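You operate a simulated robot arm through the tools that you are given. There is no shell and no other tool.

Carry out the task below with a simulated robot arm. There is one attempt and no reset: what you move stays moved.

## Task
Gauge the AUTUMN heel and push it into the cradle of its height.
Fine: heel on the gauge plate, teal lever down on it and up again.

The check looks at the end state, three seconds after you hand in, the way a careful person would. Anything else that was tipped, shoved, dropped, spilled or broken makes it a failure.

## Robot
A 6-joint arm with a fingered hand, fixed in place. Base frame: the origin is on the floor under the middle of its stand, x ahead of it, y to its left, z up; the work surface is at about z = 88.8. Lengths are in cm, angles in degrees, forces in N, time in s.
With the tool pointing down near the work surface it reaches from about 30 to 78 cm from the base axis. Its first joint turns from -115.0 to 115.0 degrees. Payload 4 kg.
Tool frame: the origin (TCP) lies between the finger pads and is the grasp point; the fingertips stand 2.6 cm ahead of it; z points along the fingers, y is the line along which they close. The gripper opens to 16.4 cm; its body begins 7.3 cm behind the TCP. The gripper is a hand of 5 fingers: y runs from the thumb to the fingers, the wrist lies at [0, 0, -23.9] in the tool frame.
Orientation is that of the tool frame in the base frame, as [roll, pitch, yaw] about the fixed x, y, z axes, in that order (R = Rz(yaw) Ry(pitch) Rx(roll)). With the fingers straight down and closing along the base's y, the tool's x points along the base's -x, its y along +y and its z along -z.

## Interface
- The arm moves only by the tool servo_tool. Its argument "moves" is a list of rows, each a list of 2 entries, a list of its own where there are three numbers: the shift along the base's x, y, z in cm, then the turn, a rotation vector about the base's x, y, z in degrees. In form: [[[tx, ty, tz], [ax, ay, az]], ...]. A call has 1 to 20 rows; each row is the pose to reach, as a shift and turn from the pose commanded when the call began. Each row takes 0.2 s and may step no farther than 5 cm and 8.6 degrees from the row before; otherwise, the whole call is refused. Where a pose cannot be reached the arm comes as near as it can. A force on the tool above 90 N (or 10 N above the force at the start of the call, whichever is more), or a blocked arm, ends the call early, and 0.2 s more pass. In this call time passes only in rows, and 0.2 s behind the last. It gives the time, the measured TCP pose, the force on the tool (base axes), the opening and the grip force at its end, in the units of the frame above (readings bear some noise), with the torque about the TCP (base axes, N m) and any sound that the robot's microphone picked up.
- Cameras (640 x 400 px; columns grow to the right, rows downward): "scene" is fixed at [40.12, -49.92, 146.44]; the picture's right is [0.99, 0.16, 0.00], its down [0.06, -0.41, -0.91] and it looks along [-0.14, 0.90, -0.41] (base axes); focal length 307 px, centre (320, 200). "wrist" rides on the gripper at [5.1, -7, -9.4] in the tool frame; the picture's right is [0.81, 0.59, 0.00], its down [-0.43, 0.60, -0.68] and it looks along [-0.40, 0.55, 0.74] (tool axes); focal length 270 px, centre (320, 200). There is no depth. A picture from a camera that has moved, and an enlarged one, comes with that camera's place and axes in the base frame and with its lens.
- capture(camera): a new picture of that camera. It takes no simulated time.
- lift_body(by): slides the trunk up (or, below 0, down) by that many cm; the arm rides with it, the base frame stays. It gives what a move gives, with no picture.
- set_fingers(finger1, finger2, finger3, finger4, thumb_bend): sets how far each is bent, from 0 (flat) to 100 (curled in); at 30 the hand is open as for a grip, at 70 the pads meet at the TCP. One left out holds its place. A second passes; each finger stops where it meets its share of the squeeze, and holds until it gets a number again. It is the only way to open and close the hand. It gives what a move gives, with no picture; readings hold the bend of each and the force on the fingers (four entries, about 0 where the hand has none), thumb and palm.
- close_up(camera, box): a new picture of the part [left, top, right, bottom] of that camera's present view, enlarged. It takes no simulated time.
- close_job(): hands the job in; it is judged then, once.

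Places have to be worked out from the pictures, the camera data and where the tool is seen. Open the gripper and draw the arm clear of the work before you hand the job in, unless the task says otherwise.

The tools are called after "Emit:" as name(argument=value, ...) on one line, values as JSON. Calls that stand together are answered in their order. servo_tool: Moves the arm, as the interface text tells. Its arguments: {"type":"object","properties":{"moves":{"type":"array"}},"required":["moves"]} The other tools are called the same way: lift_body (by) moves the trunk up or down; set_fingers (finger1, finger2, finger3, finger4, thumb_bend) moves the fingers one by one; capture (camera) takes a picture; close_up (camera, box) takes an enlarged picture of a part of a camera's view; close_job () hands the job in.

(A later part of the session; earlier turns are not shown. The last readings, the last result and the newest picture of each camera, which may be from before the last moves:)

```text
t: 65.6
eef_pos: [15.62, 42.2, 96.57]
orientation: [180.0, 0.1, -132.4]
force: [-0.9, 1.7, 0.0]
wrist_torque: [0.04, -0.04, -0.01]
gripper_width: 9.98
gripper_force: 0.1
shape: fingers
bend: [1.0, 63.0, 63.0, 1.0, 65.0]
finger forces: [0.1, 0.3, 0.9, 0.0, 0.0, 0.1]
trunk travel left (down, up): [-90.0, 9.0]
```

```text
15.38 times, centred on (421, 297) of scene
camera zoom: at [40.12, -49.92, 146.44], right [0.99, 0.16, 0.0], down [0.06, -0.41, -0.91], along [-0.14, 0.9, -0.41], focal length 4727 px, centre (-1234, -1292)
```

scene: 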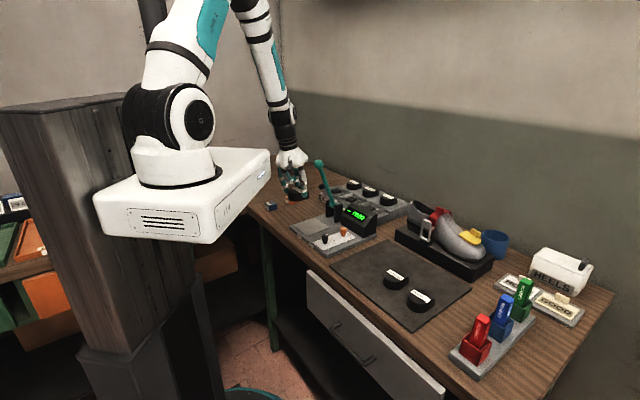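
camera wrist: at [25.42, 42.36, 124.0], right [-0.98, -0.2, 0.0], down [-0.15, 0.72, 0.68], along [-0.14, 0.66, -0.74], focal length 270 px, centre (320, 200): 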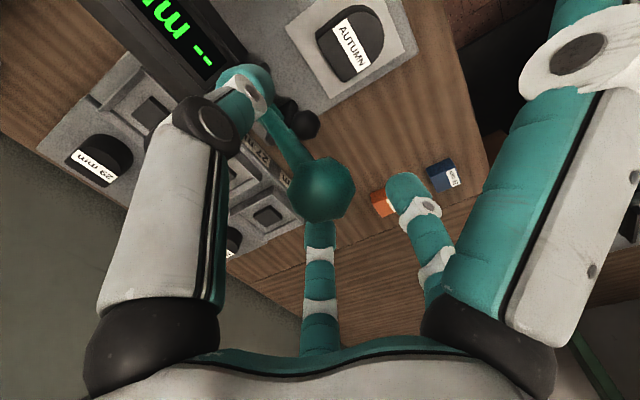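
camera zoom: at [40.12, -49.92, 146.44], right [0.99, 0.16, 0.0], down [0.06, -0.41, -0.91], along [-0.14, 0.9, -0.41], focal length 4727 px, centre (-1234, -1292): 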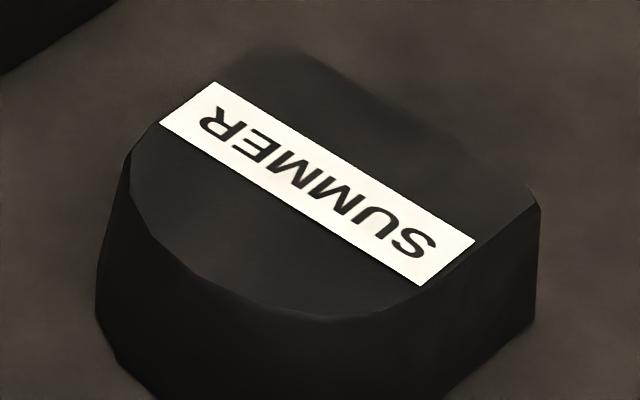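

Image edges alone don't settle 27 vs 29 clearly. I let the lever rest on the heel (release the ball), then will look at the heel from the side with the wrist camera at close range.

Emit:
set_fingers(finger2=50, finger3=50, thumb_bend=50)

Emit:
close_up(camera="scene", box=[270, 170, 390, 250])

```text
t: 66.6
eef_pos: [15.66, 42.22, 96.45]
orientation: [-180.0, 0.0, -132.4]
force: [0.2, -0.1, -0.4]
wrist_torque: [-0.03, 0.02, 0.03]
gripper_width: 10.01
gripper_force: 0.0
shape: fingers
bend: [1.0, 50.0, 50.0, 1.0, 50.0]
finger forces: [0.0, 0.0, 0.1, 0.0, 0.0, 0.0]
trunk travel left (down, up): [-90.0, 9.0]
```

```text
5.00 times, centred on (330, 210) of scene
camera zoom: at [40.12, -49.92, 146.44], right [0.99, 0.16, 0.0], down [0.06, -0.41, -0.91], along [-0.14, 0.9, -0.41], focal length 1536 px, centre (270, 150)
```

zoom: 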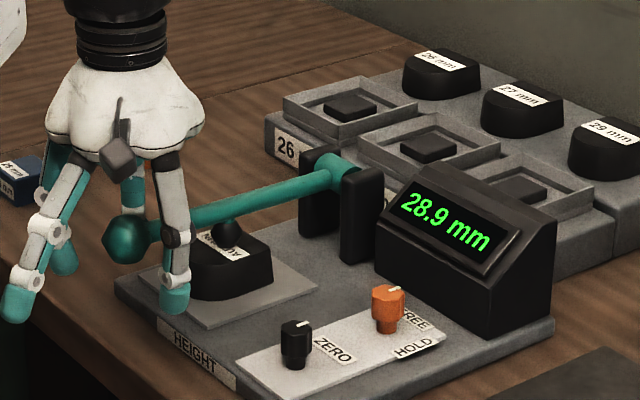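

At rest on the heel the gauge reads 28.9 mm. I rise straight off the ball and tilt the hand 33° to get a low, close wrist-camera view of heel and presser.

Emit:
servo_tool(moves=[[[0, 0, 4], [0, 0, 0]], [[0, 0, 8], [0, 0, 0]], [[0, 0, 12], [0, 0, 0]], [[0, 0, 16], [0, 0, 0]], [[0, 0, 20], [0, 0, 0]], [[1.5, -2, 23], [6.5, 1.4, 0]], [[3, -4, 23.5], [12.9, 2.7, 0]], [[4.5, -6, 23.5], [19.4, 4.1, 0]], [[6, -8, 23.5], [25.8, 5.5, 0]], [[8.1, -9.6, 23.5], [32.3, 6.9, 0]]])

Emit:
capture(camera="wrist")

Emit:
capture(camera="scene")

```text
t: 68.8
eef_pos: [24.57, 33.02, 119.95]
orientation: [152.0, 18.3, -137.1]
force: [-0.7, 0.9, -0.7]
wrist_torque: [-0.02, 0.02, 0.01]
gripper_width: 10.0
gripper_force: 0.1
shape: fingers
bend: [1.0, 50.0, 50.0, 1.0, 50.0]
finger forces: [0.0, 0.0, 0.0, 0.1, 0.1, 0.0]
out of reach, approached as far as the arm can: row 10
trunk travel left (down, up): [-90.0, 9.0]
```

```text
taken
camera wrist: at [27.02, 21.21, 123.03], right [-0.98, -0.2, 0.01], down [-0.04, 0.24, 0.97], along [-0.2, 0.95, -0.25], focal length 270 px, centre (320, 200)
```

wrist: 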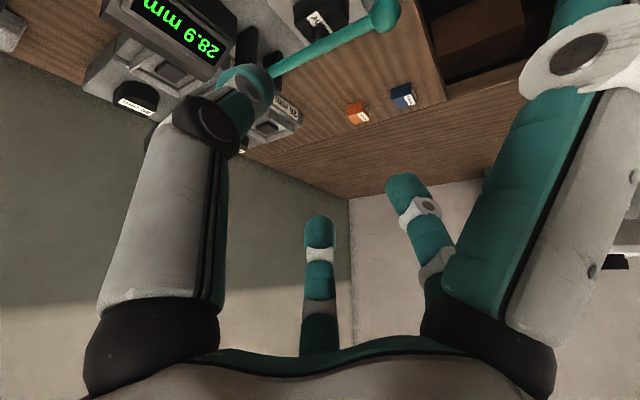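

```text
taken
```

scene: 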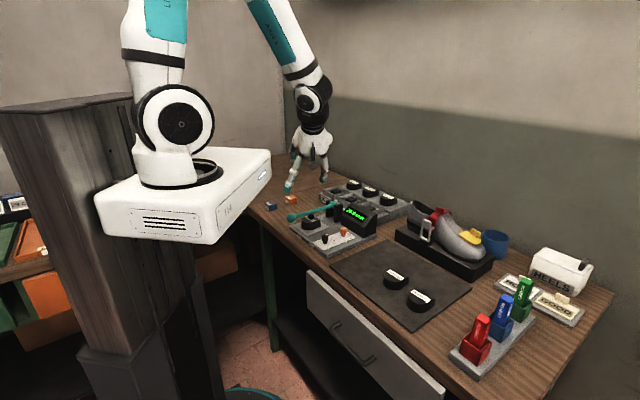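

The low view works. I descend with this tilt so that the heel comes towards the image centre.

Emit:
servo_tool(moves=[[[0, 0, -4], [0, 0, 0]], [[0, 0, -8], [0, 0, 0]], [[0, 0, -12], [0, 0, 0]], [[0, 0, -16], [0, 0, 0]], [[0, 0, -19], [0, 0, 0]]])

Emit:
capture(camera="wrist")

Emit:
capture(camera="scene")

```text
t: 70.0
eef_pos: [28.32, 37.7, 109.22]
orientation: [153.0, 15.5, -136.5]
force: [0.2, -0.6, 0.4]
wrist_torque: [-0.01, 0.04, 0.01]
gripper_width: 10.0
gripper_force: 0.0
shape: fingers
bend: [1.0, 50.0, 50.0, 1.0, 50.0]
finger forces: [0.0, 0.1, 0.0, 0.0, 0.1, 0.1]
out of reach, approached as far as the arm can: row 2, 3, 4, 5
trunk travel left (down, up): [-90.0, 9.0]
```

```text
taken
camera wrist: at [30.92, 26.03, 112.95], right [-0.98, -0.21, 0.04], down [-0.02, 0.29, 0.96], along [-0.21, 0.94, -0.29], focal length 270 px, centre (320, 200)
```

wrist: 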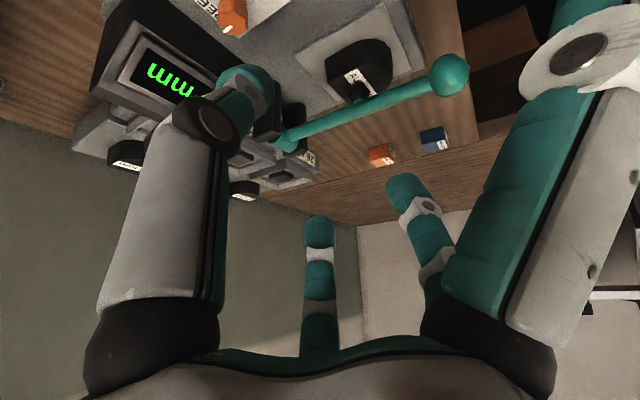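

```text
taken
```

scene: 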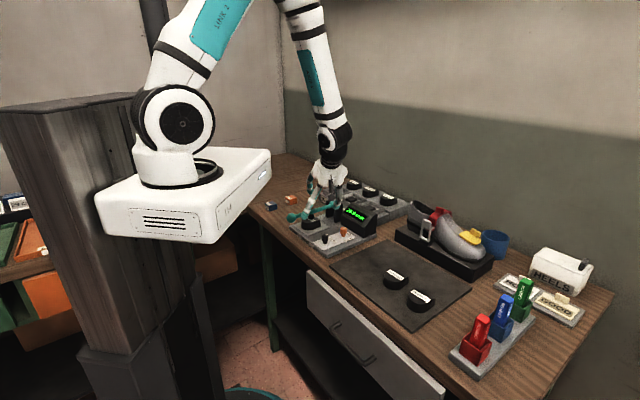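

The heel is now in good view at about 35 cm. I enlarge heel and presser.

Emit:
close_up(camera="wrist", box=[315, 35, 405, 105])

Emit:
close_up(camera="wrist", box=[330, 35, 390, 75])

Emit:
close_up(camera="wrist", box=[360, 125, 460, 175])

```text
5.71 times, centred on (360, 70) of wrist
camera zoom: at [30.92, 26.03, 112.95], right [-0.98, -0.21, 0.04], down [-0.02, 0.29, 0.96], along [-0.21, 0.94, -0.29], focal length 1544 px, centre (91, 943)
```

zoom: 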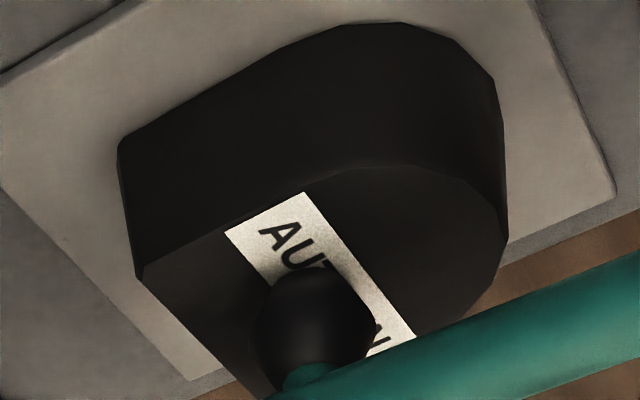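

```text
10.00 times, centred on (360, 55) of wrist
camera zoom: at [30.92, 26.03, 112.95], right [-0.98, -0.21, 0.04], down [-0.02, 0.29, 0.96], along [-0.21, 0.94, -0.29], focal length 2703 px, centre (-80, 1650)
```

zoom: 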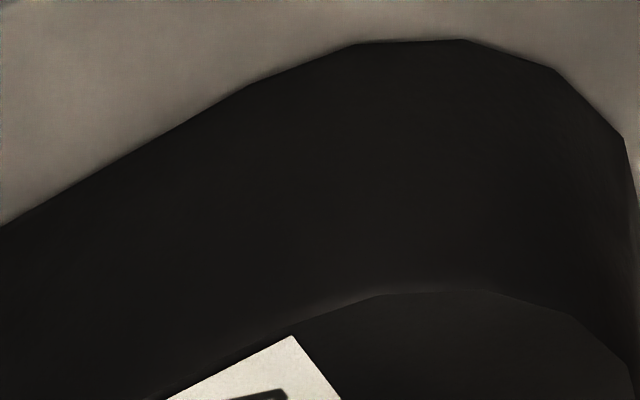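

```text
6.40 times, centred on (410, 150) of wrist
camera zoom: at [30.92, 26.03, 112.95], right [-0.98, -0.21, 0.04], down [-0.02, 0.29, 0.96], along [-0.21, 0.94, -0.29], focal length 1730 px, centre (-256, 520)
```

zoom: 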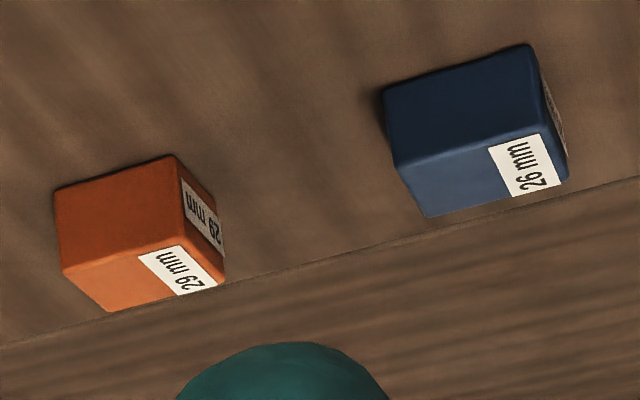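

Block and heel edge estimates from pictures are too imprecise (±1-2 mm), so I plan a contact probe with a fingertip later. First I straighten the hand and return above the lever ball to raise the lever.

Emit:
servo_tool(moves=[[[0, 0, 3], [-7.4, -2.1, 0]], [[-2, 0, 6], [-14.8, -4.2, 0]], [[-5, 1, 9], [-22.3, -6.3, 0]], [[-8.5, 2.5, 9], [-29.7, -8.4, 0]], [[-12.66, 4.52, 9], [-29.7, -8.4, 0]]])

Emit:
capture(camera="wrist")

```text
t: 71.2
eef_pos: [15.64, 42.13, 118.14]
orientation: [-179.9, 0.1, -132.7]
force: [-0.1, 0.5, -0.9]
wrist_torque: [0.0, -0.02, 0.02]
gripper_width: 10.03
gripper_force: 0.0
shape: fingers
bend: [1.0, 50.0, 50.0, 1.0, 50.0]
finger forces: [0.0, 0.0, 0.1, 0.1, 0.0, 0.1]
trunk travel left (down, up): [-90.0, 9.0]
```

```text
taken
camera wrist: at [17.29, 33.82, 127.59], right [-0.98, -0.2, 0.0], down [-0.15, 0.72, 0.68], along [-0.13, 0.66, -0.74], focal length 270 px, centre (320, 200)
```

wrist: 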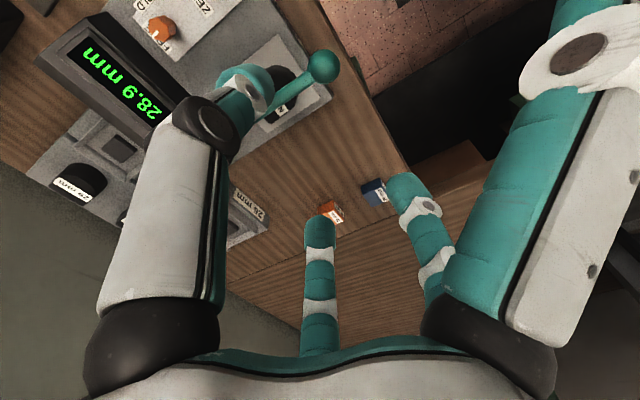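

Pose is good. I descend around the ball to z≈96.4.

Emit:
servo_tool(moves=[[[0, 0.08, -4.5], [0, 0, 0]], [[0, 0.08, -9], [0, 0, 0]], [[0, 0.08, -13.5], [0, 0, 0]], [[0, 0.08, -17.5], [0, 0, 0]], [[0, 0.08, -20], [0, 0, 0]], [[0, 0.08, -21.7], [0, 0, 0]]])

Emit:
capture(camera="wrist")

```text
t: 72.6
eef_pos: [15.98, 42.04, 96.25]
orientation: [180.0, 0.0, -132.8]
force: [0.5, 0.2, -0.3]
wrist_torque: [0.02, 0.01, -0.01]
gripper_width: 10.05
gripper_force: 0.0
shape: fingers
bend: [1.0, 50.0, 50.0, 1.0, 50.0]
finger forces: [0.1, 0.0, 0.0, 0.0, 0.0, 0.0]
trunk travel left (down, up): [-90.0, 9.0]
```

```text
taken
camera wrist: at [17.48, 33.65, 105.73], right [-0.98, -0.19, 0.0], down [-0.14, 0.72, 0.68], along [-0.13, 0.66, -0.74], focal length 270 px, centre (320, 200)
```

wrist: 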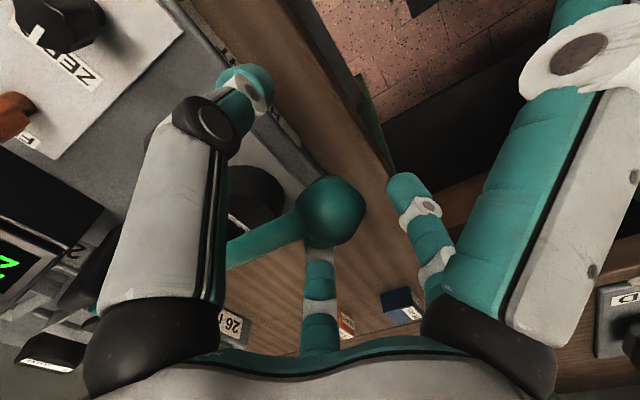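

Ball is centred again. I grip it (68) to raise the lever.

Emit:
set_fingers(finger2=68, finger3=68, thumb_bend=68)

Emit:
close_up(camera="scene", box=[270, 170, 390, 250])

```text
t: 73.6
eef_pos: [15.9, 42.01, 96.3]
orientation: [-180.0, -0.1, -132.7]
force: [-5.0, 6.0, -1.4]
wrist_torque: [0.02, 0.07, -0.02]
gripper_width: 10.06
gripper_force: 4.7
shape: fingers
bend: [1.0, 65.0, 64.0, 1.0, 68.0]
finger forces: [0.0, 3.5, 5.1, 0.1, 0.0, 0.0]
trunk travel left (down, up): [-90.0, 9.0]
```

```text
5.00 times, centred on (330, 210) of scene
camera zoom: at [40.12, -49.92, 146.44], right [0.99, 0.16, 0.0], down [0.06, -0.41, -0.91], along [-0.14, 0.9, -0.41], focal length 1536 px, centre (270, 150)
```

zoom: 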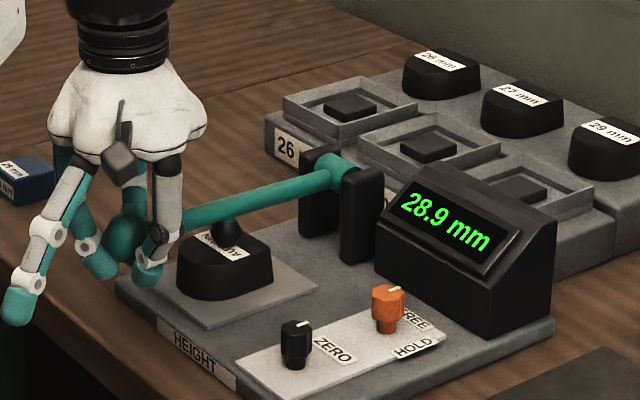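

The thumb isn't touching yet; I shift the hand slightly toward the fingers' side to centre on the ball.

Emit:
servo_tool(moves=[[[-0.22, 0.2, 0], [0, 0, 0]]])

Emit:
set_fingers(finger2=69, finger3=69, thumb_bend=72)

```text
t: 74.0
eef_pos: [15.56, 42.12, 96.34]
orientation: [180.0, 0.1, -132.7]
force: [-2.0, 2.6, -0.8]
wrist_torque: [0.04, 0.01, 0.0]
gripper_width: 10.06
gripper_force: 2.9
shape: fingers
bend: [1.0, 66.0, 65.0, 1.0, 68.0]
finger forces: [0.0, 2.5, 3.7, 0.0, 0.1, 0.1]
trunk travel left (down, up): [-90.0, 9.0]
```

```text
t: 75.0
eef_pos: [15.5, 42.14, 96.37]
orientation: [-180.0, 0.1, -132.8]
force: [-0.9, 1.0, -0.3]
wrist_torque: [0.04, 0.03, -0.01]
gripper_width: 10.08
gripper_force: 6.0
shape: fingers
bend: [1.0, 66.0, 65.0, 1.0, 69.0]
finger forces: [0.0, 3.0, 4.3, 0.0, 3.9, 0.0]
trunk travel left (down, up): [-90.0, 9.0]
```

All three now hold the ball (3-4 N). I raise the lever, first half of the arc.

Emit:
servo_tool(moves=[[[0.13, 0.14, 2.71], [0, 0, 0]], [[0.52, 0.56, 5.37], [0, 0, 0]], [[1.15, 1.24, 7.93], [0, 0, 0]], [[2.02, 2.16, 10.33], [0, 0, 0]]])

Emit:
close_up(camera="scene", box=[270, 130, 390, 250])

```text
t: 76.0
eef_pos: [17.67, 44.58, 106.89]
orientation: [-179.9, 0.0, -132.7]
force: [2.4, 1.8, -3.3]
wrist_torque: [-0.06, -0.01, -0.01]
gripper_width: 10.15
gripper_force: 3.4
shape: fingers
bend: [1.0, 69.0, 66.0, 1.0, 71.0]
finger forces: [0.1, 0.0, 4.8, 0.0, 2.3, 0.0]
trunk travel left (down, up): [-90.0, 9.0]
```

```text
3.33 times, centred on (330, 190) of scene
camera zoom: at [40.12, -49.92, 146.44], right [0.99, 0.16, 0.0], down [0.06, -0.41, -0.91], along [-0.14, 0.9, -0.41], focal length 1024 px, centre (287, 233)
```

zoom: 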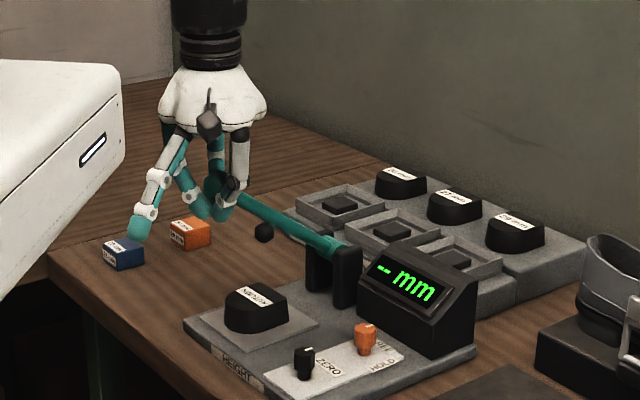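

Finger2 lost contact; I look at how the ball lies in the hand before continuing.

Emit:
capture(camera="wrist")

Emit:
close_up(camera="scene", box=[295, 170, 335, 205])

```text
taken
camera wrist: at [19.29, 36.24, 116.17], right [-0.98, -0.2, 0.0], down [-0.14, 0.72, 0.68], along [-0.13, 0.66, -0.74], focal length 270 px, centre (320, 200)
```

wrist: 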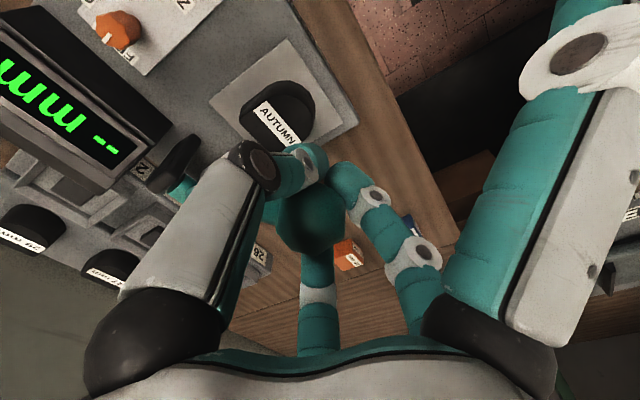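

```text
11.43 times, centred on (315, 188) of scene
camera zoom: at [40.12, -49.92, 146.44], right [0.99, 0.16, 0.0], down [0.06, -0.41, -0.91], along [-0.14, 0.9, -0.41], focal length 3512 px, centre (377, 343)
```

zoom: 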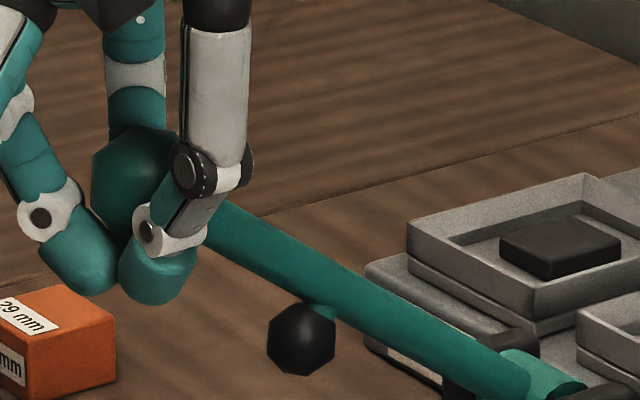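

The ball rests cradled on thumb and finger2 tips, so the lever is safely supported. I continue the arc to the up position.

Emit:
servo_tool(moves=[[[1.09, 1.17, 2.2], [0, 0, 0]], [[2.38, 2.55, 4.16], [0, 0, 0]], [[3.65, 3.92, 5.64], [0, 0, 0]], [[4.83, 5.19, 6.73], [0, 0, 0]], [[5.8, 6.2, 7.4], [0, 0, 0]]])

Emit:
close_up(camera="scene", box=[270, 90, 390, 240])

Emit:
capture(camera="wrist")

```text
t: 77.2
eef_pos: [22.54, 50.11, 113.81]
orientation: [-179.8, -0.8, -132.6]
force: [-26.6, -21.5, -19.5]
wrist_torque: [-0.29, 0.45, -0.22]
gripper_width: 10.12
gripper_force: 17.3
shape: fingers
bend: [1.0, 69.0, 67.0, 1.0, 70.0]
finger forces: [0.0, 0.0, 7.1, 0.1, 26.6, 0.0]
trunk travel left (down, up): [-90.0, 9.0]
```

```text
2.67 times, centred on (330, 165) of scene
camera zoom: at [40.12, -49.92, 146.44], right [0.99, 0.16, 0.0], down [0.06, -0.41, -0.91], along [-0.14, 0.9, -0.41], focal length 819 px, centre (293, 293)
```

zoom: 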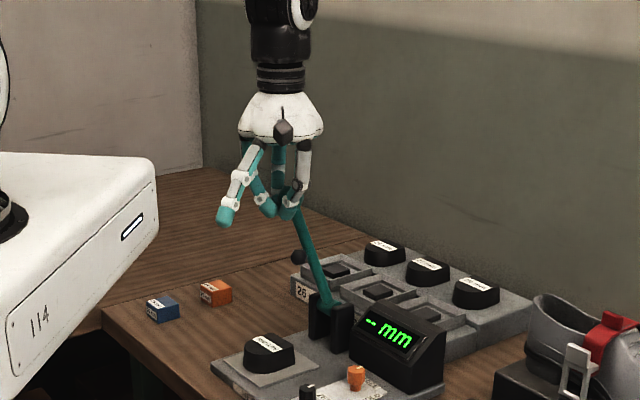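

```text
taken
camera wrist: at [24.24, 41.9, 123.4], right [-0.98, -0.2, 0.01], down [-0.14, 0.73, 0.67], along [-0.14, 0.66, -0.74], focal length 270 px, centre (320, 200)
```

wrist: 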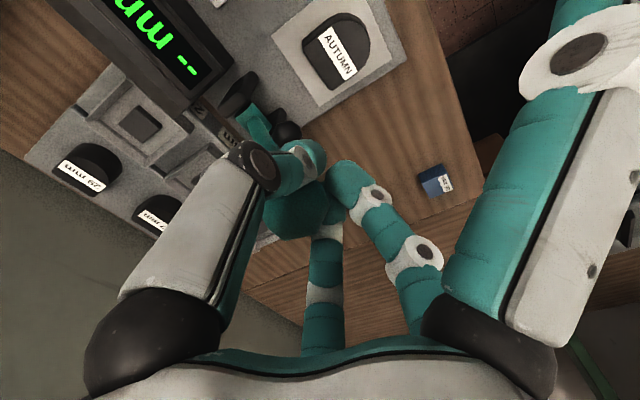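

The lever is against its upper stop (force rising). I relax back 0.6 cm and open the fingers.

Emit:
servo_tool(moves=[[[-0.4, -0.42, -0.1], [0, 0, 0]]])

Emit:
set_fingers(finger2=45, finger3=45, thumb_bend=45)

Emit:
close_up(camera="scene", box=[270, 90, 390, 240])

```text
t: 77.6
eef_pos: [22.92, 50.03, 114.02]
orientation: [-179.9, -0.1, -132.9]
force: [-12.4, -14.4, -16.3]
wrist_torque: [-0.26, 0.25, -0.04]
gripper_width: 10.05
gripper_force: 11.0
shape: fingers
bend: [1.0, 69.0, 67.0, 1.0, 69.0]
finger forces: [0.1, 0.0, 7.5, 0.0, 14.5, 0.0]
trunk travel left (down, up): [-90.0, 9.0]
```

```text
t: 78.6
eef_pos: [22.76, 50.29, 114.16]
orientation: [179.9, 0.0, -132.7]
force: [-0.7, -0.5, -0.3]
wrist_torque: [0.0, 0.0, 0.01]
gripper_width: 10.16
gripper_force: 0.0
shape: fingers
bend: [1.0, 45.0, 45.0, 1.0, 45.0]
finger forces: [0.1, 0.1, 0.1, 0.1, 0.1, 0.0]
trunk travel left (down, up): [-90.0, 9.0]
```

```text
2.67 times, centred on (330, 165) of scene
camera zoom: at [40.12, -49.92, 146.44], right [0.99, 0.16, 0.0], down [0.06, -0.41, -0.91], along [-0.14, 0.9, -0.41], focal length 819 px, centre (293, 293)
```

zoom: 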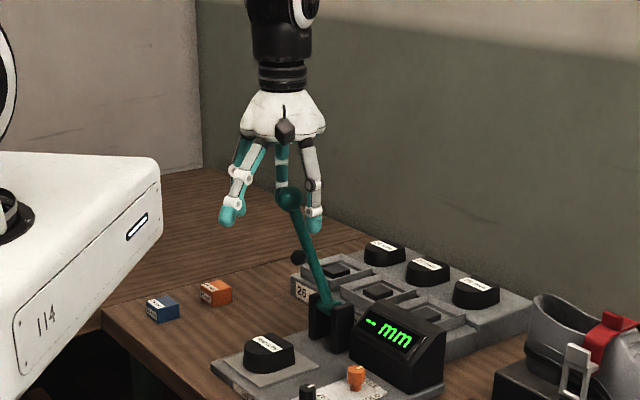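

The lever stays up; gauging motion is done. Now I back off upwards and forward, then lean 14° in front of the gauge for the probing and re-grasp.

Emit:
servo_tool(moves=[[[0, 0, 4], [0, 0, 0]], [[0, 0, 8], [0, 0, 0]], [[0, 0, 12], [0, 0, 0]], [[-2.2, -2.4, 12], [0, 0, 0]], [[-4.4, -4.8, 12], [0, 0, 0]], [[-6.4, -7.1, 12], [0, 0, 0]], [[-6.4, -7.1, 8], [5.1, -4.8, 0]], [[-6.4, -7.1, 4], [10.23, -9.55, 0]]])

Emit:
set_fingers(finger1=100, finger2=70, finger3=70, finger4=88, thumb_bend=70)

Emit:
close_up(camera="scene", box=[260, 90, 390, 240])

```text
t: 80.4
eef_pos: [16.33, 43.14, 118.11]
orientation: [-180.0, 14.1, -132.8]
force: [-0.4, 0.2, 0.5]
wrist_torque: [-0.02, -0.01, 0.03]
gripper_width: 10.17
gripper_force: 0.1
shape: fingers
bend: [1.0, 45.0, 45.0, 1.0, 45.0]
finger forces: [0.0, 0.0, 0.1, 0.0, 0.0, 0.1]
trunk travel left (down, up): [-90.0, 9.0]
```

```text
t: 81.4
eef_pos: [16.37, 43.2, 118.13]
orientation: [180.0, 14.1, -132.7]
force: [-0.5, -0.1, -0.1]
wrist_torque: [0.0, 0.0, 0.01]
gripper_width: 0.0
gripper_force: 0.0
shape: fingers
bend: [68.0, 69.0, 69.0, 68.0, 70.0]
finger forces: [0.0, 0.0, 0.0, 0.0, 0.0, 0.0]
trunk travel left (down, up): [-90.0, 9.0]
```

```text
2.67 times, centred on (325, 165) of scene
camera zoom: at [40.12, -49.92, 146.44], right [0.99, 0.16, 0.0], down [0.06, -0.41, -0.91], along [-0.14, 0.9, -0.41], focal length 819 px, centre (307, 293)
```

zoom: 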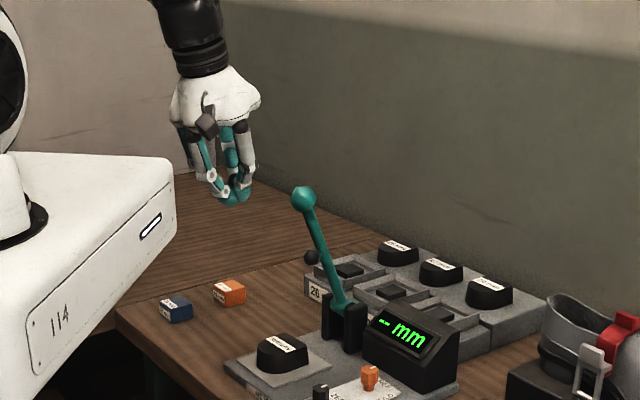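

All tips jammed together at the centre; I reorder: open fingers 2, 3 and thumb, curl 1 and 4, then close the three again.

Emit:
set_fingers(finger2=55, finger3=55, thumb_bend=55, finger1=100, finger4=55)

Emit:
set_fingers(finger4=88)

Emit:
set_fingers(finger2=68, finger3=68, thumb_bend=68)

Emit:
close_up(camera="scene", box=[280, 110, 350, 180])

```text
t: 82.4
eef_pos: [16.51, 43.27, 118.14]
orientation: [179.9, 14.1, -132.8]
force: [-0.3, 0.2, -0.5]
wrist_torque: [0.0, -0.02, -0.01]
gripper_width: 6.34
gripper_force: 0.1
shape: fingers
bend: [100.0, 55.0, 55.0, 55.0, 55.0]
finger forces: [0.0, 0.1, 0.0, 0.0, 0.0, 0.0]
trunk travel left (down, up): [-90.0, 9.0]
```

```text
t: 83.4
eef_pos: [16.31, 43.18, 118.08]
orientation: [180.0, 14.0, -132.7]
force: [-0.5, 0.1, -1.1]
wrist_torque: [0.02, 0.01, 0.01]
gripper_width: 6.44
gripper_force: 0.0
shape: fingers
bend: [100.0, 55.0, 55.0, 87.0, 55.0]
finger forces: [0.0, 0.0, 0.0, 0.0, 0.1, 0.0]
trunk travel left (down, up): [-90.0, 9.0]
```

```text
t: 84.4
eef_pos: [16.4, 43.29, 118.17]
orientation: [180.0, 14.1, -132.7]
force: [0.5, -0.5, -0.6]
wrist_torque: [-0.03, -0.02, 0.0]
gripper_width: 4.72
gripper_force: 0.0
shape: fingers
bend: [100.0, 68.0, 68.0, 87.0, 68.0]
finger forces: [0.0, 0.1, 0.0, 0.0, 0.0, 0.1]
trunk travel left (down, up): [-90.0, 9.0]
```

```text
5.71 times, centred on (315, 145) of scene
camera zoom: at [40.12, -49.92, 146.44], right [0.99, 0.16, 0.0], down [0.06, -0.41, -0.91], along [-0.14, 0.9, -0.41], focal length 1756 px, centre (349, 514)
```

zoom: 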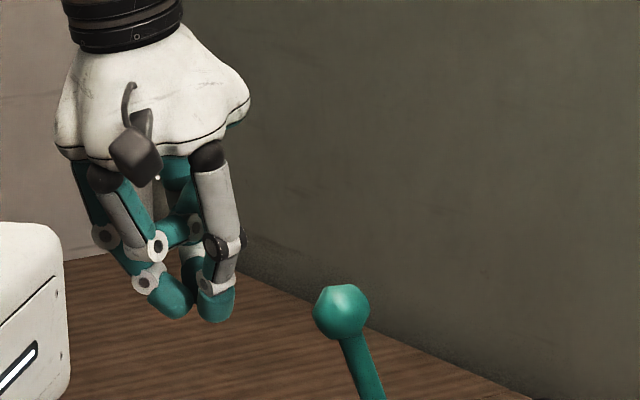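

Probe tip cluster is formed. I descend in front of the gauge and slide in over the heel's front half.

Emit:
servo_tool(moves=[[[0, 0, -4], [0, 0, 0]], [[0, 0, -8], [0, 0, 0]], [[0, 0, -12], [0, 0, 0]], [[0, 0, -16], [0, 0, 0]], [[0, 0, -19], [0, 0, 0]], [[1.2, 1.3, -19.5], [0, 0, 0]], [[2.4, 2.6, -19.5], [0, 0, 0]], [[3.2, 3.45, -19.5], [0, 0, 0]]])

Emit:
close_up(camera="scene", box=[280, 160, 350, 240])

Emit:
capture(camera="wrist")

```text
t: 86.2
eef_pos: [19.71, 46.76, 98.58]
orientation: [-180.0, 14.1, -132.7]
force: [0.2, 0.6, -1.2]
wrist_torque: [-0.01, 0.0, 0.02]
gripper_width: 4.75
gripper_force: 0.1
shape: fingers
bend: [100.0, 68.0, 68.0, 87.0, 68.0]
finger forces: [0.1, 0.0, 0.1, 0.0, 0.0, 0.0]
trunk travel left (down, up): [-90.0, 9.0]
```

```text
5.00 times, centred on (315, 200) of scene
camera zoom: at [40.12, -49.92, 146.44], right [0.99, 0.16, 0.0], down [0.06, -0.41, -0.91], along [-0.14, 0.9, -0.41], focal length 1536 px, centre (345, 200)
```

zoom: 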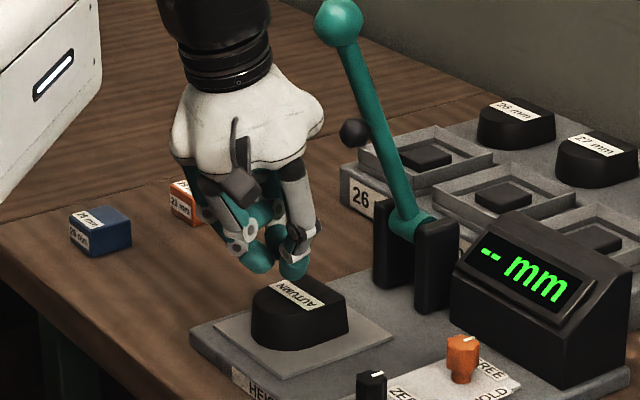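

```text
taken
camera wrist: at [19.86, 36.86, 106.5], right [-0.96, -0.18, -0.2], down [-0.26, 0.59, 0.76], along [-0.02, 0.79, -0.62], focal length 270 px, centre (320, 200)
```

wrist: 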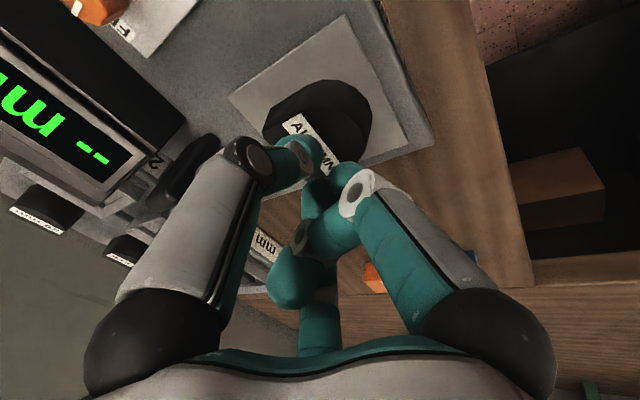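

The tips would land near the heel's front edge; I shift about 0.6 cm inwards, then step down to find the heel-top contact.

Emit:
servo_tool(moves=[[[0.6, 0.3, -0.5], [0, 0, 0]], [[0.6, 0.3, -1.2], [0, 0, 0]]])

Emit:
close_up(camera="scene", box=[290, 180, 340, 235])

```text
t: 86.8
eef_pos: [20.39, 47.03, 97.44]
orientation: [-179.7, 13.9, -132.6]
force: [0.4, 0.0, -0.5]
wrist_torque: [-0.04, 0.02, 0.02]
gripper_width: 4.71
gripper_force: 0.0
shape: fingers
bend: [100.0, 68.0, 68.0, 87.0, 68.0]
finger forces: [0.0, 0.0, 0.0, 0.1, 0.0, 0.0]
trunk travel left (down, up): [-90.0, 9.0]
```

```text
7.27 times, centred on (315, 208) of scene
camera zoom: at [40.12, -49.92, 146.44], right [0.99, 0.16, 0.0], down [0.06, -0.41, -0.91], along [-0.14, 0.9, -0.41], focal length 2235 px, centre (356, 146)
```

zoom: 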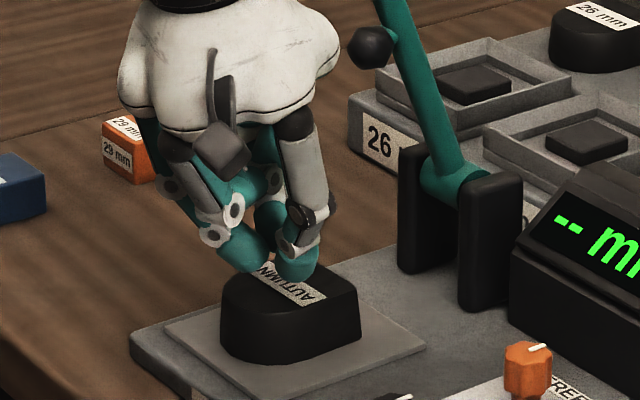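

Clear of the presser. I step down to feel the heel top.

Emit:
servo_tool(moves=[[[0, 0, -0.3], [0, 0, 0]], [[0, 0, -0.6], [0, 0, 0]]])

Emit:
servo_tool(moves=[[[0, 0, -0.15], [0, 0, 0]]])

Emit:
servo_tool(moves=[[[0, 0, -0.15], [0, 0, 0]]])

```text
t: 87.4
eef_pos: [20.28, 47.1, 96.73]
orientation: [-179.8, 14.1, -132.9]
force: [-0.5, 0.8, 0.0]
wrist_torque: [0.02, 0.0, 0.0]
gripper_width: 4.73
gripper_force: 0.1
shape: fingers
bend: [100.0, 68.0, 68.0, 87.0, 68.0]
finger forces: [0.0, 0.0, 0.0, 0.1, 0.1, 0.1]
trunk travel left (down, up): [-90.0, 9.0]
```

```text
t: 87.8
eef_pos: [20.34, 47.08, 96.67]
orientation: [-180.0, 14.0, -132.7]
force: [-0.2, 0.4, 0.8]
wrist_torque: [-0.02, 0.0, -0.01]
gripper_width: 4.73
gripper_force: 0.1
shape: fingers
bend: [100.0, 68.0, 68.0, 87.0, 68.0]
finger forces: [0.1, 0.0, 0.0, 0.1, 0.0, 0.0]
trunk travel left (down, up): [-90.0, 9.0]
```

```text
t: 88.2
eef_pos: [20.23, 47.02, 96.63]
orientation: [-179.9, 14.1, -132.7]
force: [0.4, -0.8, -0.3]
wrist_torque: [0.01, 0.01, -0.02]
gripper_width: 4.73
gripper_force: 0.1
shape: fingers
bend: [100.0, 68.0, 68.0, 87.0, 68.0]
finger forces: [0.1, 0.0, 0.1, 0.0, 0.0, 0.0]
trunk travel left (down, up): [-90.0, 9.0]
```

No contact yet; continuing in 0.15 cm steps.

Emit:
servo_tool(moves=[[[0, 0, -0.15], [0, 0, 0]]])

Emit:
servo_tool(moves=[[[0, 0, -0.15], [0, 0, 0]]])

Emit:
servo_tool(moves=[[[0, 0, -0.1], [0, 0, 0]]])

```text
t: 88.6
eef_pos: [20.29, 46.96, 96.33]
orientation: [180.0, 13.9, -132.8]
force: [0.1, 0.4, 0.0]
wrist_torque: [0.04, -0.02, -0.01]
gripper_width: 4.71
gripper_force: 0.1
shape: fingers
bend: [100.0, 68.0, 68.0, 87.0, 68.0]
finger forces: [0.1, 0.1, 0.0, 0.0, 0.0, 0.0]
trunk travel left (down, up): [-90.0, 9.0]
```

```text
t: 89.0
eef_pos: [20.41, 47.07, 96.09]
orientation: [-180.0, 14.1, -132.6]
force: [0.7, 0.0, -0.1]
wrist_torque: [0.02, 0.0, 0.04]
gripper_width: 4.76
gripper_force: 0.0
shape: fingers
bend: [100.0, 68.0, 68.0, 87.0, 68.0]
finger forces: [0.0, 0.0, 0.0, 0.1, 0.0, 0.0]
trunk travel left (down, up): [-90.0, 9.0]
```

```text
t: 89.4
eef_pos: [20.38, 47.05, 95.96]
orientation: [-180.0, 14.0, -132.8]
force: [-0.1, -0.1, -1.0]
wrist_torque: [-0.01, 0.02, 0.02]
gripper_width: 4.75
gripper_force: 0.1
shape: fingers
bend: [100.0, 68.0, 68.0, 87.0, 68.0]
finger forces: [0.0, 0.0, 0.0, 0.0, 0.1, 0.0]
trunk travel left (down, up): [-90.0, 9.0]
```

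I check the picture for the remaining gap.

Emit:
close_up(camera="scene", box=[295, 195, 335, 230])

Emit:
servo_tool(moves=[[[0, 0, -0.1], [0, 0, 0]]])

Emit:
servo_tool(moves=[[[0, 0, -0.1], [0, 0, 0]]])

```text
11.43 times, centred on (315, 212) of scene
camera zoom: at [40.12, -49.92, 146.44], right [0.99, 0.16, 0.0], down [0.06, -0.41, -0.91], along [-0.14, 0.9, -0.41], focal length 3512 px, centre (377, 57)
```

zoom: 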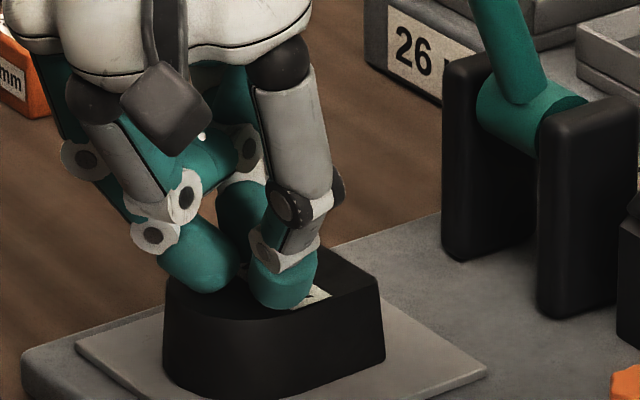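

```text
t: 89.8
eef_pos: [20.32, 46.94, 95.97]
orientation: [-179.9, 14.0, -132.8]
force: [-0.4, -0.2, 1.0]
wrist_torque: [0.03, 0.03, 0.01]
gripper_width: 4.72
gripper_force: 0.0
shape: fingers
bend: [100.0, 68.0, 68.0, 87.0, 68.0]
finger forces: [0.0, 1.0, 0.0, 0.1, 0.0, 0.1]
trunk travel left (down, up): [-90.0, 9.0]
```

```text
t: 90.2
eef_pos: [20.38, 47.06, 95.96]
orientation: [-179.9, 14.0, -132.8]
force: [-0.4, -0.2, 2.1]
wrist_torque: [-0.02, 0.02, -0.02]
gripper_width: 4.76
gripper_force: 1.7
shape: fingers
bend: [100.0, 68.0, 68.0, 87.0, 68.0]
finger forces: [0.0, 2.1, 0.0, 0.1, 0.1, 0.0]
trunk travel left (down, up): [-90.0, 9.0]
```

Heel top contact found: finger2 reads 1.0 N at step -1.4 and 2.1 N at -1.5 (relative commands). I now rise, shift 4.4 cm sideways beyond the heel, and probe the plate the same way.

Emit:
servo_tool(moves=[[[0, 0, 1.8], [0, 0, 0]], [[0, 0, 3.5], [0, 0, 0]], [[1.6, -1.5, 3.5], [0, 0, 0]], [[3.22, -3.0, 3.5], [0, 0, 0]], [[3.22, -3.0, 0.8], [0, 0, 0]], [[3.22, -3.0, -1.2], [0, 0, 0]]])

Emit:
close_up(camera="scene", box=[295, 190, 345, 240])

```text
t: 91.6
eef_pos: [23.54, 43.84, 94.49]
orientation: [-179.9, 14.0, -132.8]
force: [-0.3, 0.2, -0.4]
wrist_torque: [-0.02, -0.04, -0.04]
gripper_width: 4.74
gripper_force: 0.1
shape: fingers
bend: [100.0, 68.0, 68.0, 87.0, 68.0]
finger forces: [0.0, 0.0, 0.0, 0.0, 0.0, 0.0]
trunk travel left (down, up): [-90.0, 9.0]
```

```text
8.00 times, centred on (320, 215) of scene
camera zoom: at [40.12, -49.92, 146.44], right [0.99, 0.16, 0.0], down [0.06, -0.41, -0.91], along [-0.14, 0.9, -0.41], focal length 2458 px, centre (320, 80)
```

zoom: 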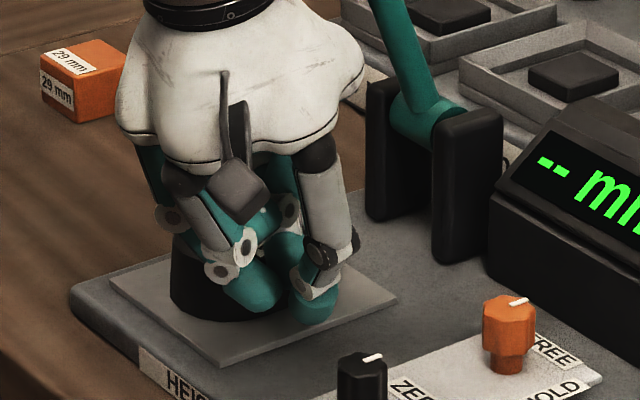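

No contact with the heel. I go down towards the plate.

Emit:
servo_tool(moves=[[[0, 0, -0.5], [0, 0, 0]], [[0, 0, -1.0], [0, 0, 0]]])

Emit:
servo_tool(moves=[[[0, 0, -0.1], [0, 0, 0]]])

Emit:
servo_tool(moves=[[[0, 0, -0.1], [0, 0, 0]]])

Emit:
servo_tool(moves=[[[0, 0, -0.1], [0, 0, 0]]])

```text
t: 92.2
eef_pos: [23.61, 43.89, 93.67]
orientation: [-179.9, 13.9, -132.6]
force: [-0.2, -0.7, 1.5]
wrist_torque: [0.06, 0.0, -0.01]
gripper_width: 4.72
gripper_force: 0.5
shape: fingers
bend: [100.0, 68.0, 68.0, 87.0, 68.0]
finger forces: [0.0, 0.0, 1.2, 0.1, 0.0, 0.0]
trunk travel left (down, up): [-90.0, 9.0]
```

```text
t: 92.6
eef_pos: [23.46, 44.03, 93.53]
orientation: [-180.0, 14.0, -132.7]
force: [0.7, -0.7, 1.1]
wrist_torque: [0.04, 0.0, -0.04]
gripper_width: 4.74
gripper_force: 0.8
shape: fingers
bend: [100.0, 68.0, 68.0, 87.0, 68.0]
finger forces: [0.0, 0.0, 1.3, 0.0, 0.0, 0.1]
trunk travel left (down, up): [-90.0, 9.0]
```

```text
t: 93.0
eef_pos: [23.54, 43.99, 93.43]
orientation: [179.9, 14.0, -132.8]
force: [-0.2, -0.3, 2.0]
wrist_torque: [0.05, -0.03, 0.01]
gripper_width: 4.76
gripper_force: 0.1
shape: fingers
bend: [100.0, 68.0, 68.0, 87.0, 68.0]
finger forces: [0.0, 0.1, 1.3, 0.0, 0.0, 0.0]
trunk travel left (down, up): [-90.0, 9.0]
```

```text
t: 93.4
eef_pos: [23.69, 44.01, 93.49]
orientation: [-180.0, 13.9, -132.7]
force: [0.1, -0.4, 1.6]
wrist_torque: [0.0, -0.02, -0.02]
gripper_width: 4.74
gripper_force: 0.4
shape: fingers
bend: [100.0, 68.0, 68.0, 87.0, 68.0]
finger forces: [0.1, 0.1, 0.8, 0.0, 0.0, 0.1]
trunk travel left (down, up): [-90.0, 9.0]
```

Finger3 brushes the heel lightly (about 1 N); finger2, the probe, still reads 0. Continue.

Emit:
servo_tool(moves=[[[0, 0, -0.1], [0, 0, 0]]])

Emit:
servo_tool(moves=[[[0, 0, -0.1], [0, 0, 0]]])

Emit:
servo_tool(moves=[[[0, 0, -0.1], [0, 0, 0]]])

```text
t: 93.8
eef_pos: [23.66, 44.08, 93.49]
orientation: [-179.9, 13.9, -132.7]
force: [1.1, -0.5, 0.5]
wrist_torque: [-0.03, 0.0, 0.0]
gripper_width: 4.73
gripper_force: 0.9
shape: fingers
bend: [100.0, 68.0, 68.0, 87.0, 68.0]
finger forces: [0.0, 0.1, 0.6, 0.0, 0.0, 0.0]
trunk travel left (down, up): [-90.0, 9.0]
```

```text
t: 94.2
eef_pos: [23.64, 43.84, 93.18]
orientation: [180.0, 13.9, -132.8]
force: [0.7, -0.8, -0.1]
wrist_torque: [0.02, -0.02, -0.03]
gripper_width: 4.75
gripper_force: 0.4
shape: fingers
bend: [100.0, 68.0, 68.0, 87.0, 68.0]
finger forces: [0.0, 0.0, 0.6, 0.0, 0.0, 0.0]
trunk travel left (down, up): [-90.0, 9.0]
```

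```text
t: 94.6
eef_pos: [23.64, 43.98, 93.13]
orientation: [-179.9, 13.9, -132.7]
force: [0.7, -0.9, 1.3]
wrist_torque: [0.02, 0.05, 0.01]
gripper_width: 4.73
gripper_force: 0.8
shape: fingers
bend: [100.0, 68.0, 68.0, 87.0, 68.0]
finger forces: [0.0, 0.1, 0.6, 0.1, 0.0, 0.1]
trunk travel left (down, up): [-90.0, 9.0]
```

Past both expectations without finger2 contact; I check where the finger is relative to the plate.

Emit:
close_up(camera="scene", box=[295, 200, 340, 240])

Emit:
capture(camera="wrist")

```text
10.00 times, centred on (318, 220) of scene
camera zoom: at [40.12, -49.92, 146.44], right [0.99, 0.16, 0.0], down [0.06, -0.41, -0.91], along [-0.14, 0.9, -0.41], focal length 3073 px, centre (345, 0)
```

zoom: 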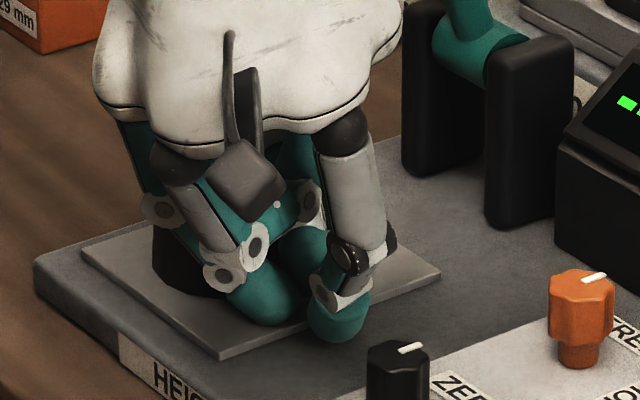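

```text
taken
camera wrist: at [23.73, 34.12, 100.99], right [-0.96, -0.18, -0.2], down [-0.26, 0.59, 0.76], along [-0.02, 0.79, -0.62], focal length 270 px, centre (320, 200)
```

wrist: 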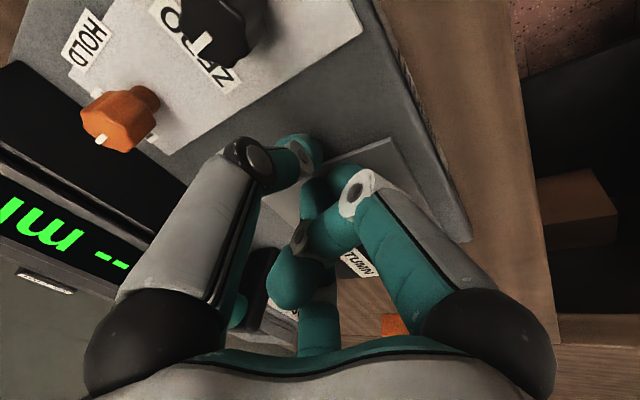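

Finger2's tip is over the plate's margin. I continue the small steps.

Emit:
servo_tool(moves=[[[0, 0, -0.1], [0, 0, 0]]])

Emit:
servo_tool(moves=[[[0, 0, -0.1], [0, 0, 0]]])

Emit:
servo_tool(moves=[[[0, 0, -0.1], [0, 0, 0]]])

```text
t: 95.0
eef_pos: [23.69, 43.92, 93.07]
orientation: [180.0, 14.0, -132.7]
force: [-0.2, -0.3, 2.8]
wrist_torque: [0.04, 0.04, 0.0]
gripper_width: 4.74
gripper_force: 1.5
shape: fingers
bend: [100.0, 68.0, 68.0, 87.0, 68.0]
finger forces: [0.0, 2.7, 0.7, 0.0, 0.0, 0.0]
trunk travel left (down, up): [-90.0, 9.0]
```

```text
t: 95.4
eef_pos: [23.56, 44.01, 92.96]
orientation: [-179.9, 14.1, -132.8]
force: [0.5, -0.1, 3.8]
wrist_torque: [0.06, 0.06, 0.01]
gripper_width: 4.75
gripper_force: 2.5
shape: fingers
bend: [100.0, 68.0, 68.0, 87.0, 68.0]
finger forces: [0.0, 5.3, 0.5, 0.0, 0.0, 0.0]
trunk travel left (down, up): [-90.0, 9.0]
```

```text
t: 95.8
eef_pos: [23.53, 43.91, 92.8]
orientation: [180.0, 14.0, -132.7]
force: [-1.2, 0.1, 6.8]
wrist_torque: [0.01, 0.07, 0.03]
gripper_width: 4.75
gripper_force: 4.4
shape: fingers
bend: [100.0, 71.0, 68.0, 87.0, 68.0]
finger forces: [0.0, 8.2, 0.4, 0.1, 0.0, 0.0]
trunk travel left (down, up): [-90.0, 9.0]
```

Finger2 meets the plate at -4.30 (2.7 N at -4.4, 5.3 at -4.5), the heel top at about -1.36…-1.4: the heel is 2.90-2.94 cm high, which agrees with the displayed 28.9 mm (the lever evidently just has a stop about 2 mm above the empty plate). So AUTUMN belongs in the 29 mm cradle. I rise, move to the front and straighten the hand to re-grasp.

Emit:
servo_tool(moves=[[[0, 0, 2.5], [0, 0, 0]], [[0, 0, 5.5], [0, 0, 0]], [[-2, -0.5, 8.5], [0, 0, 0]], [[-4.5, -0.5, 11.5], [-3.4, 3.2, 0]], [[-7, -0.7, 14.2], [-10.23, 9.55, 0]]])

Emit:
capture(camera="wrist")

Emit:
close_up(camera="scene", box=[280, 160, 380, 250])

```text
refused: row 5 steps farther than a row can; nothing moved
```

```text
taken
camera wrist: at [23.73, 34.12, 100.73], right [-0.96, -0.18, -0.2], down [-0.26, 0.59, 0.76], along [-0.02, 0.79, -0.62], focal length 270 px, centre (320, 200)
```

wrist: 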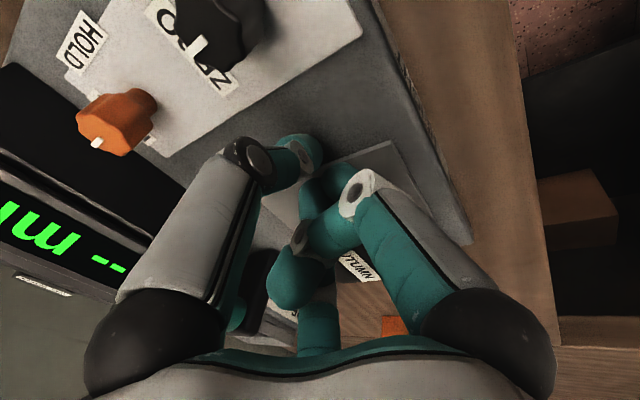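

```text
4.44 times, centred on (330, 205) of scene
camera zoom: at [40.12, -49.92, 146.44], right [0.99, 0.16, 0.0], down [0.06, -0.41, -0.91], along [-0.14, 0.9, -0.41], focal length 1366 px, centre (276, 178)
```

zoom: 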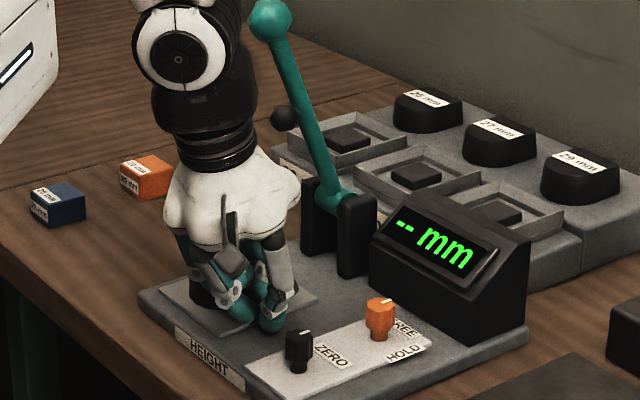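

Refused for a too large turn in the last row; I redo it with smaller turns.

Emit:
servo_tool(moves=[[[0, 0, 2.5], [0, 0, 0]], [[0, 0, 5.5], [0, 0, 0]], [[-2, -0.5, 8.5], [0, 0, 0]], [[-4.5, -0.5, 11.5], [-5.1, 4.8, 0]], [[-7, -0.7, 14.2], [-10.23, 9.55, 0]]])

Emit:
close_up(camera="scene", box=[280, 160, 380, 250])

```text
t: 97.0
eef_pos: [16.21, 43.23, 107.02]
orientation: [-179.9, -0.1, -132.6]
force: [0.1, 0.1, 0.3]
wrist_torque: [-0.01, -0.04, -0.04]
gripper_width: 4.74
gripper_force: 0.0
shape: fingers
bend: [100.0, 68.0, 68.0, 87.0, 68.0]
finger forces: [0.0, 0.0, 0.0, 0.0, 0.0, 0.0]
trunk travel left (down, up): [-90.0, 9.0]
```

```text
4.44 times, centred on (330, 205) of scene
camera zoom: at [40.12, -49.92, 146.44], right [0.99, 0.16, 0.0], down [0.06, -0.41, -0.91], along [-0.14, 0.9, -0.41], focal length 1366 px, centre (276, 178)
```

zoom: 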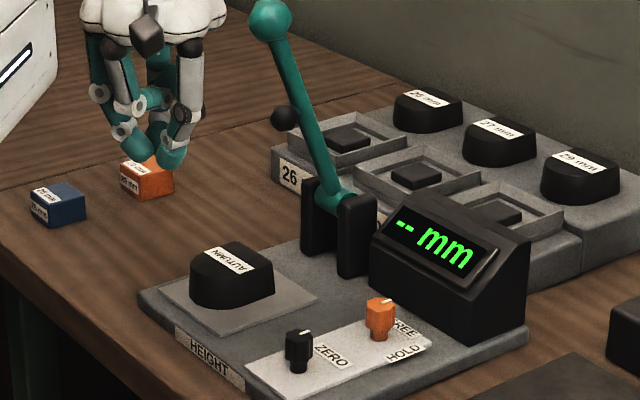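

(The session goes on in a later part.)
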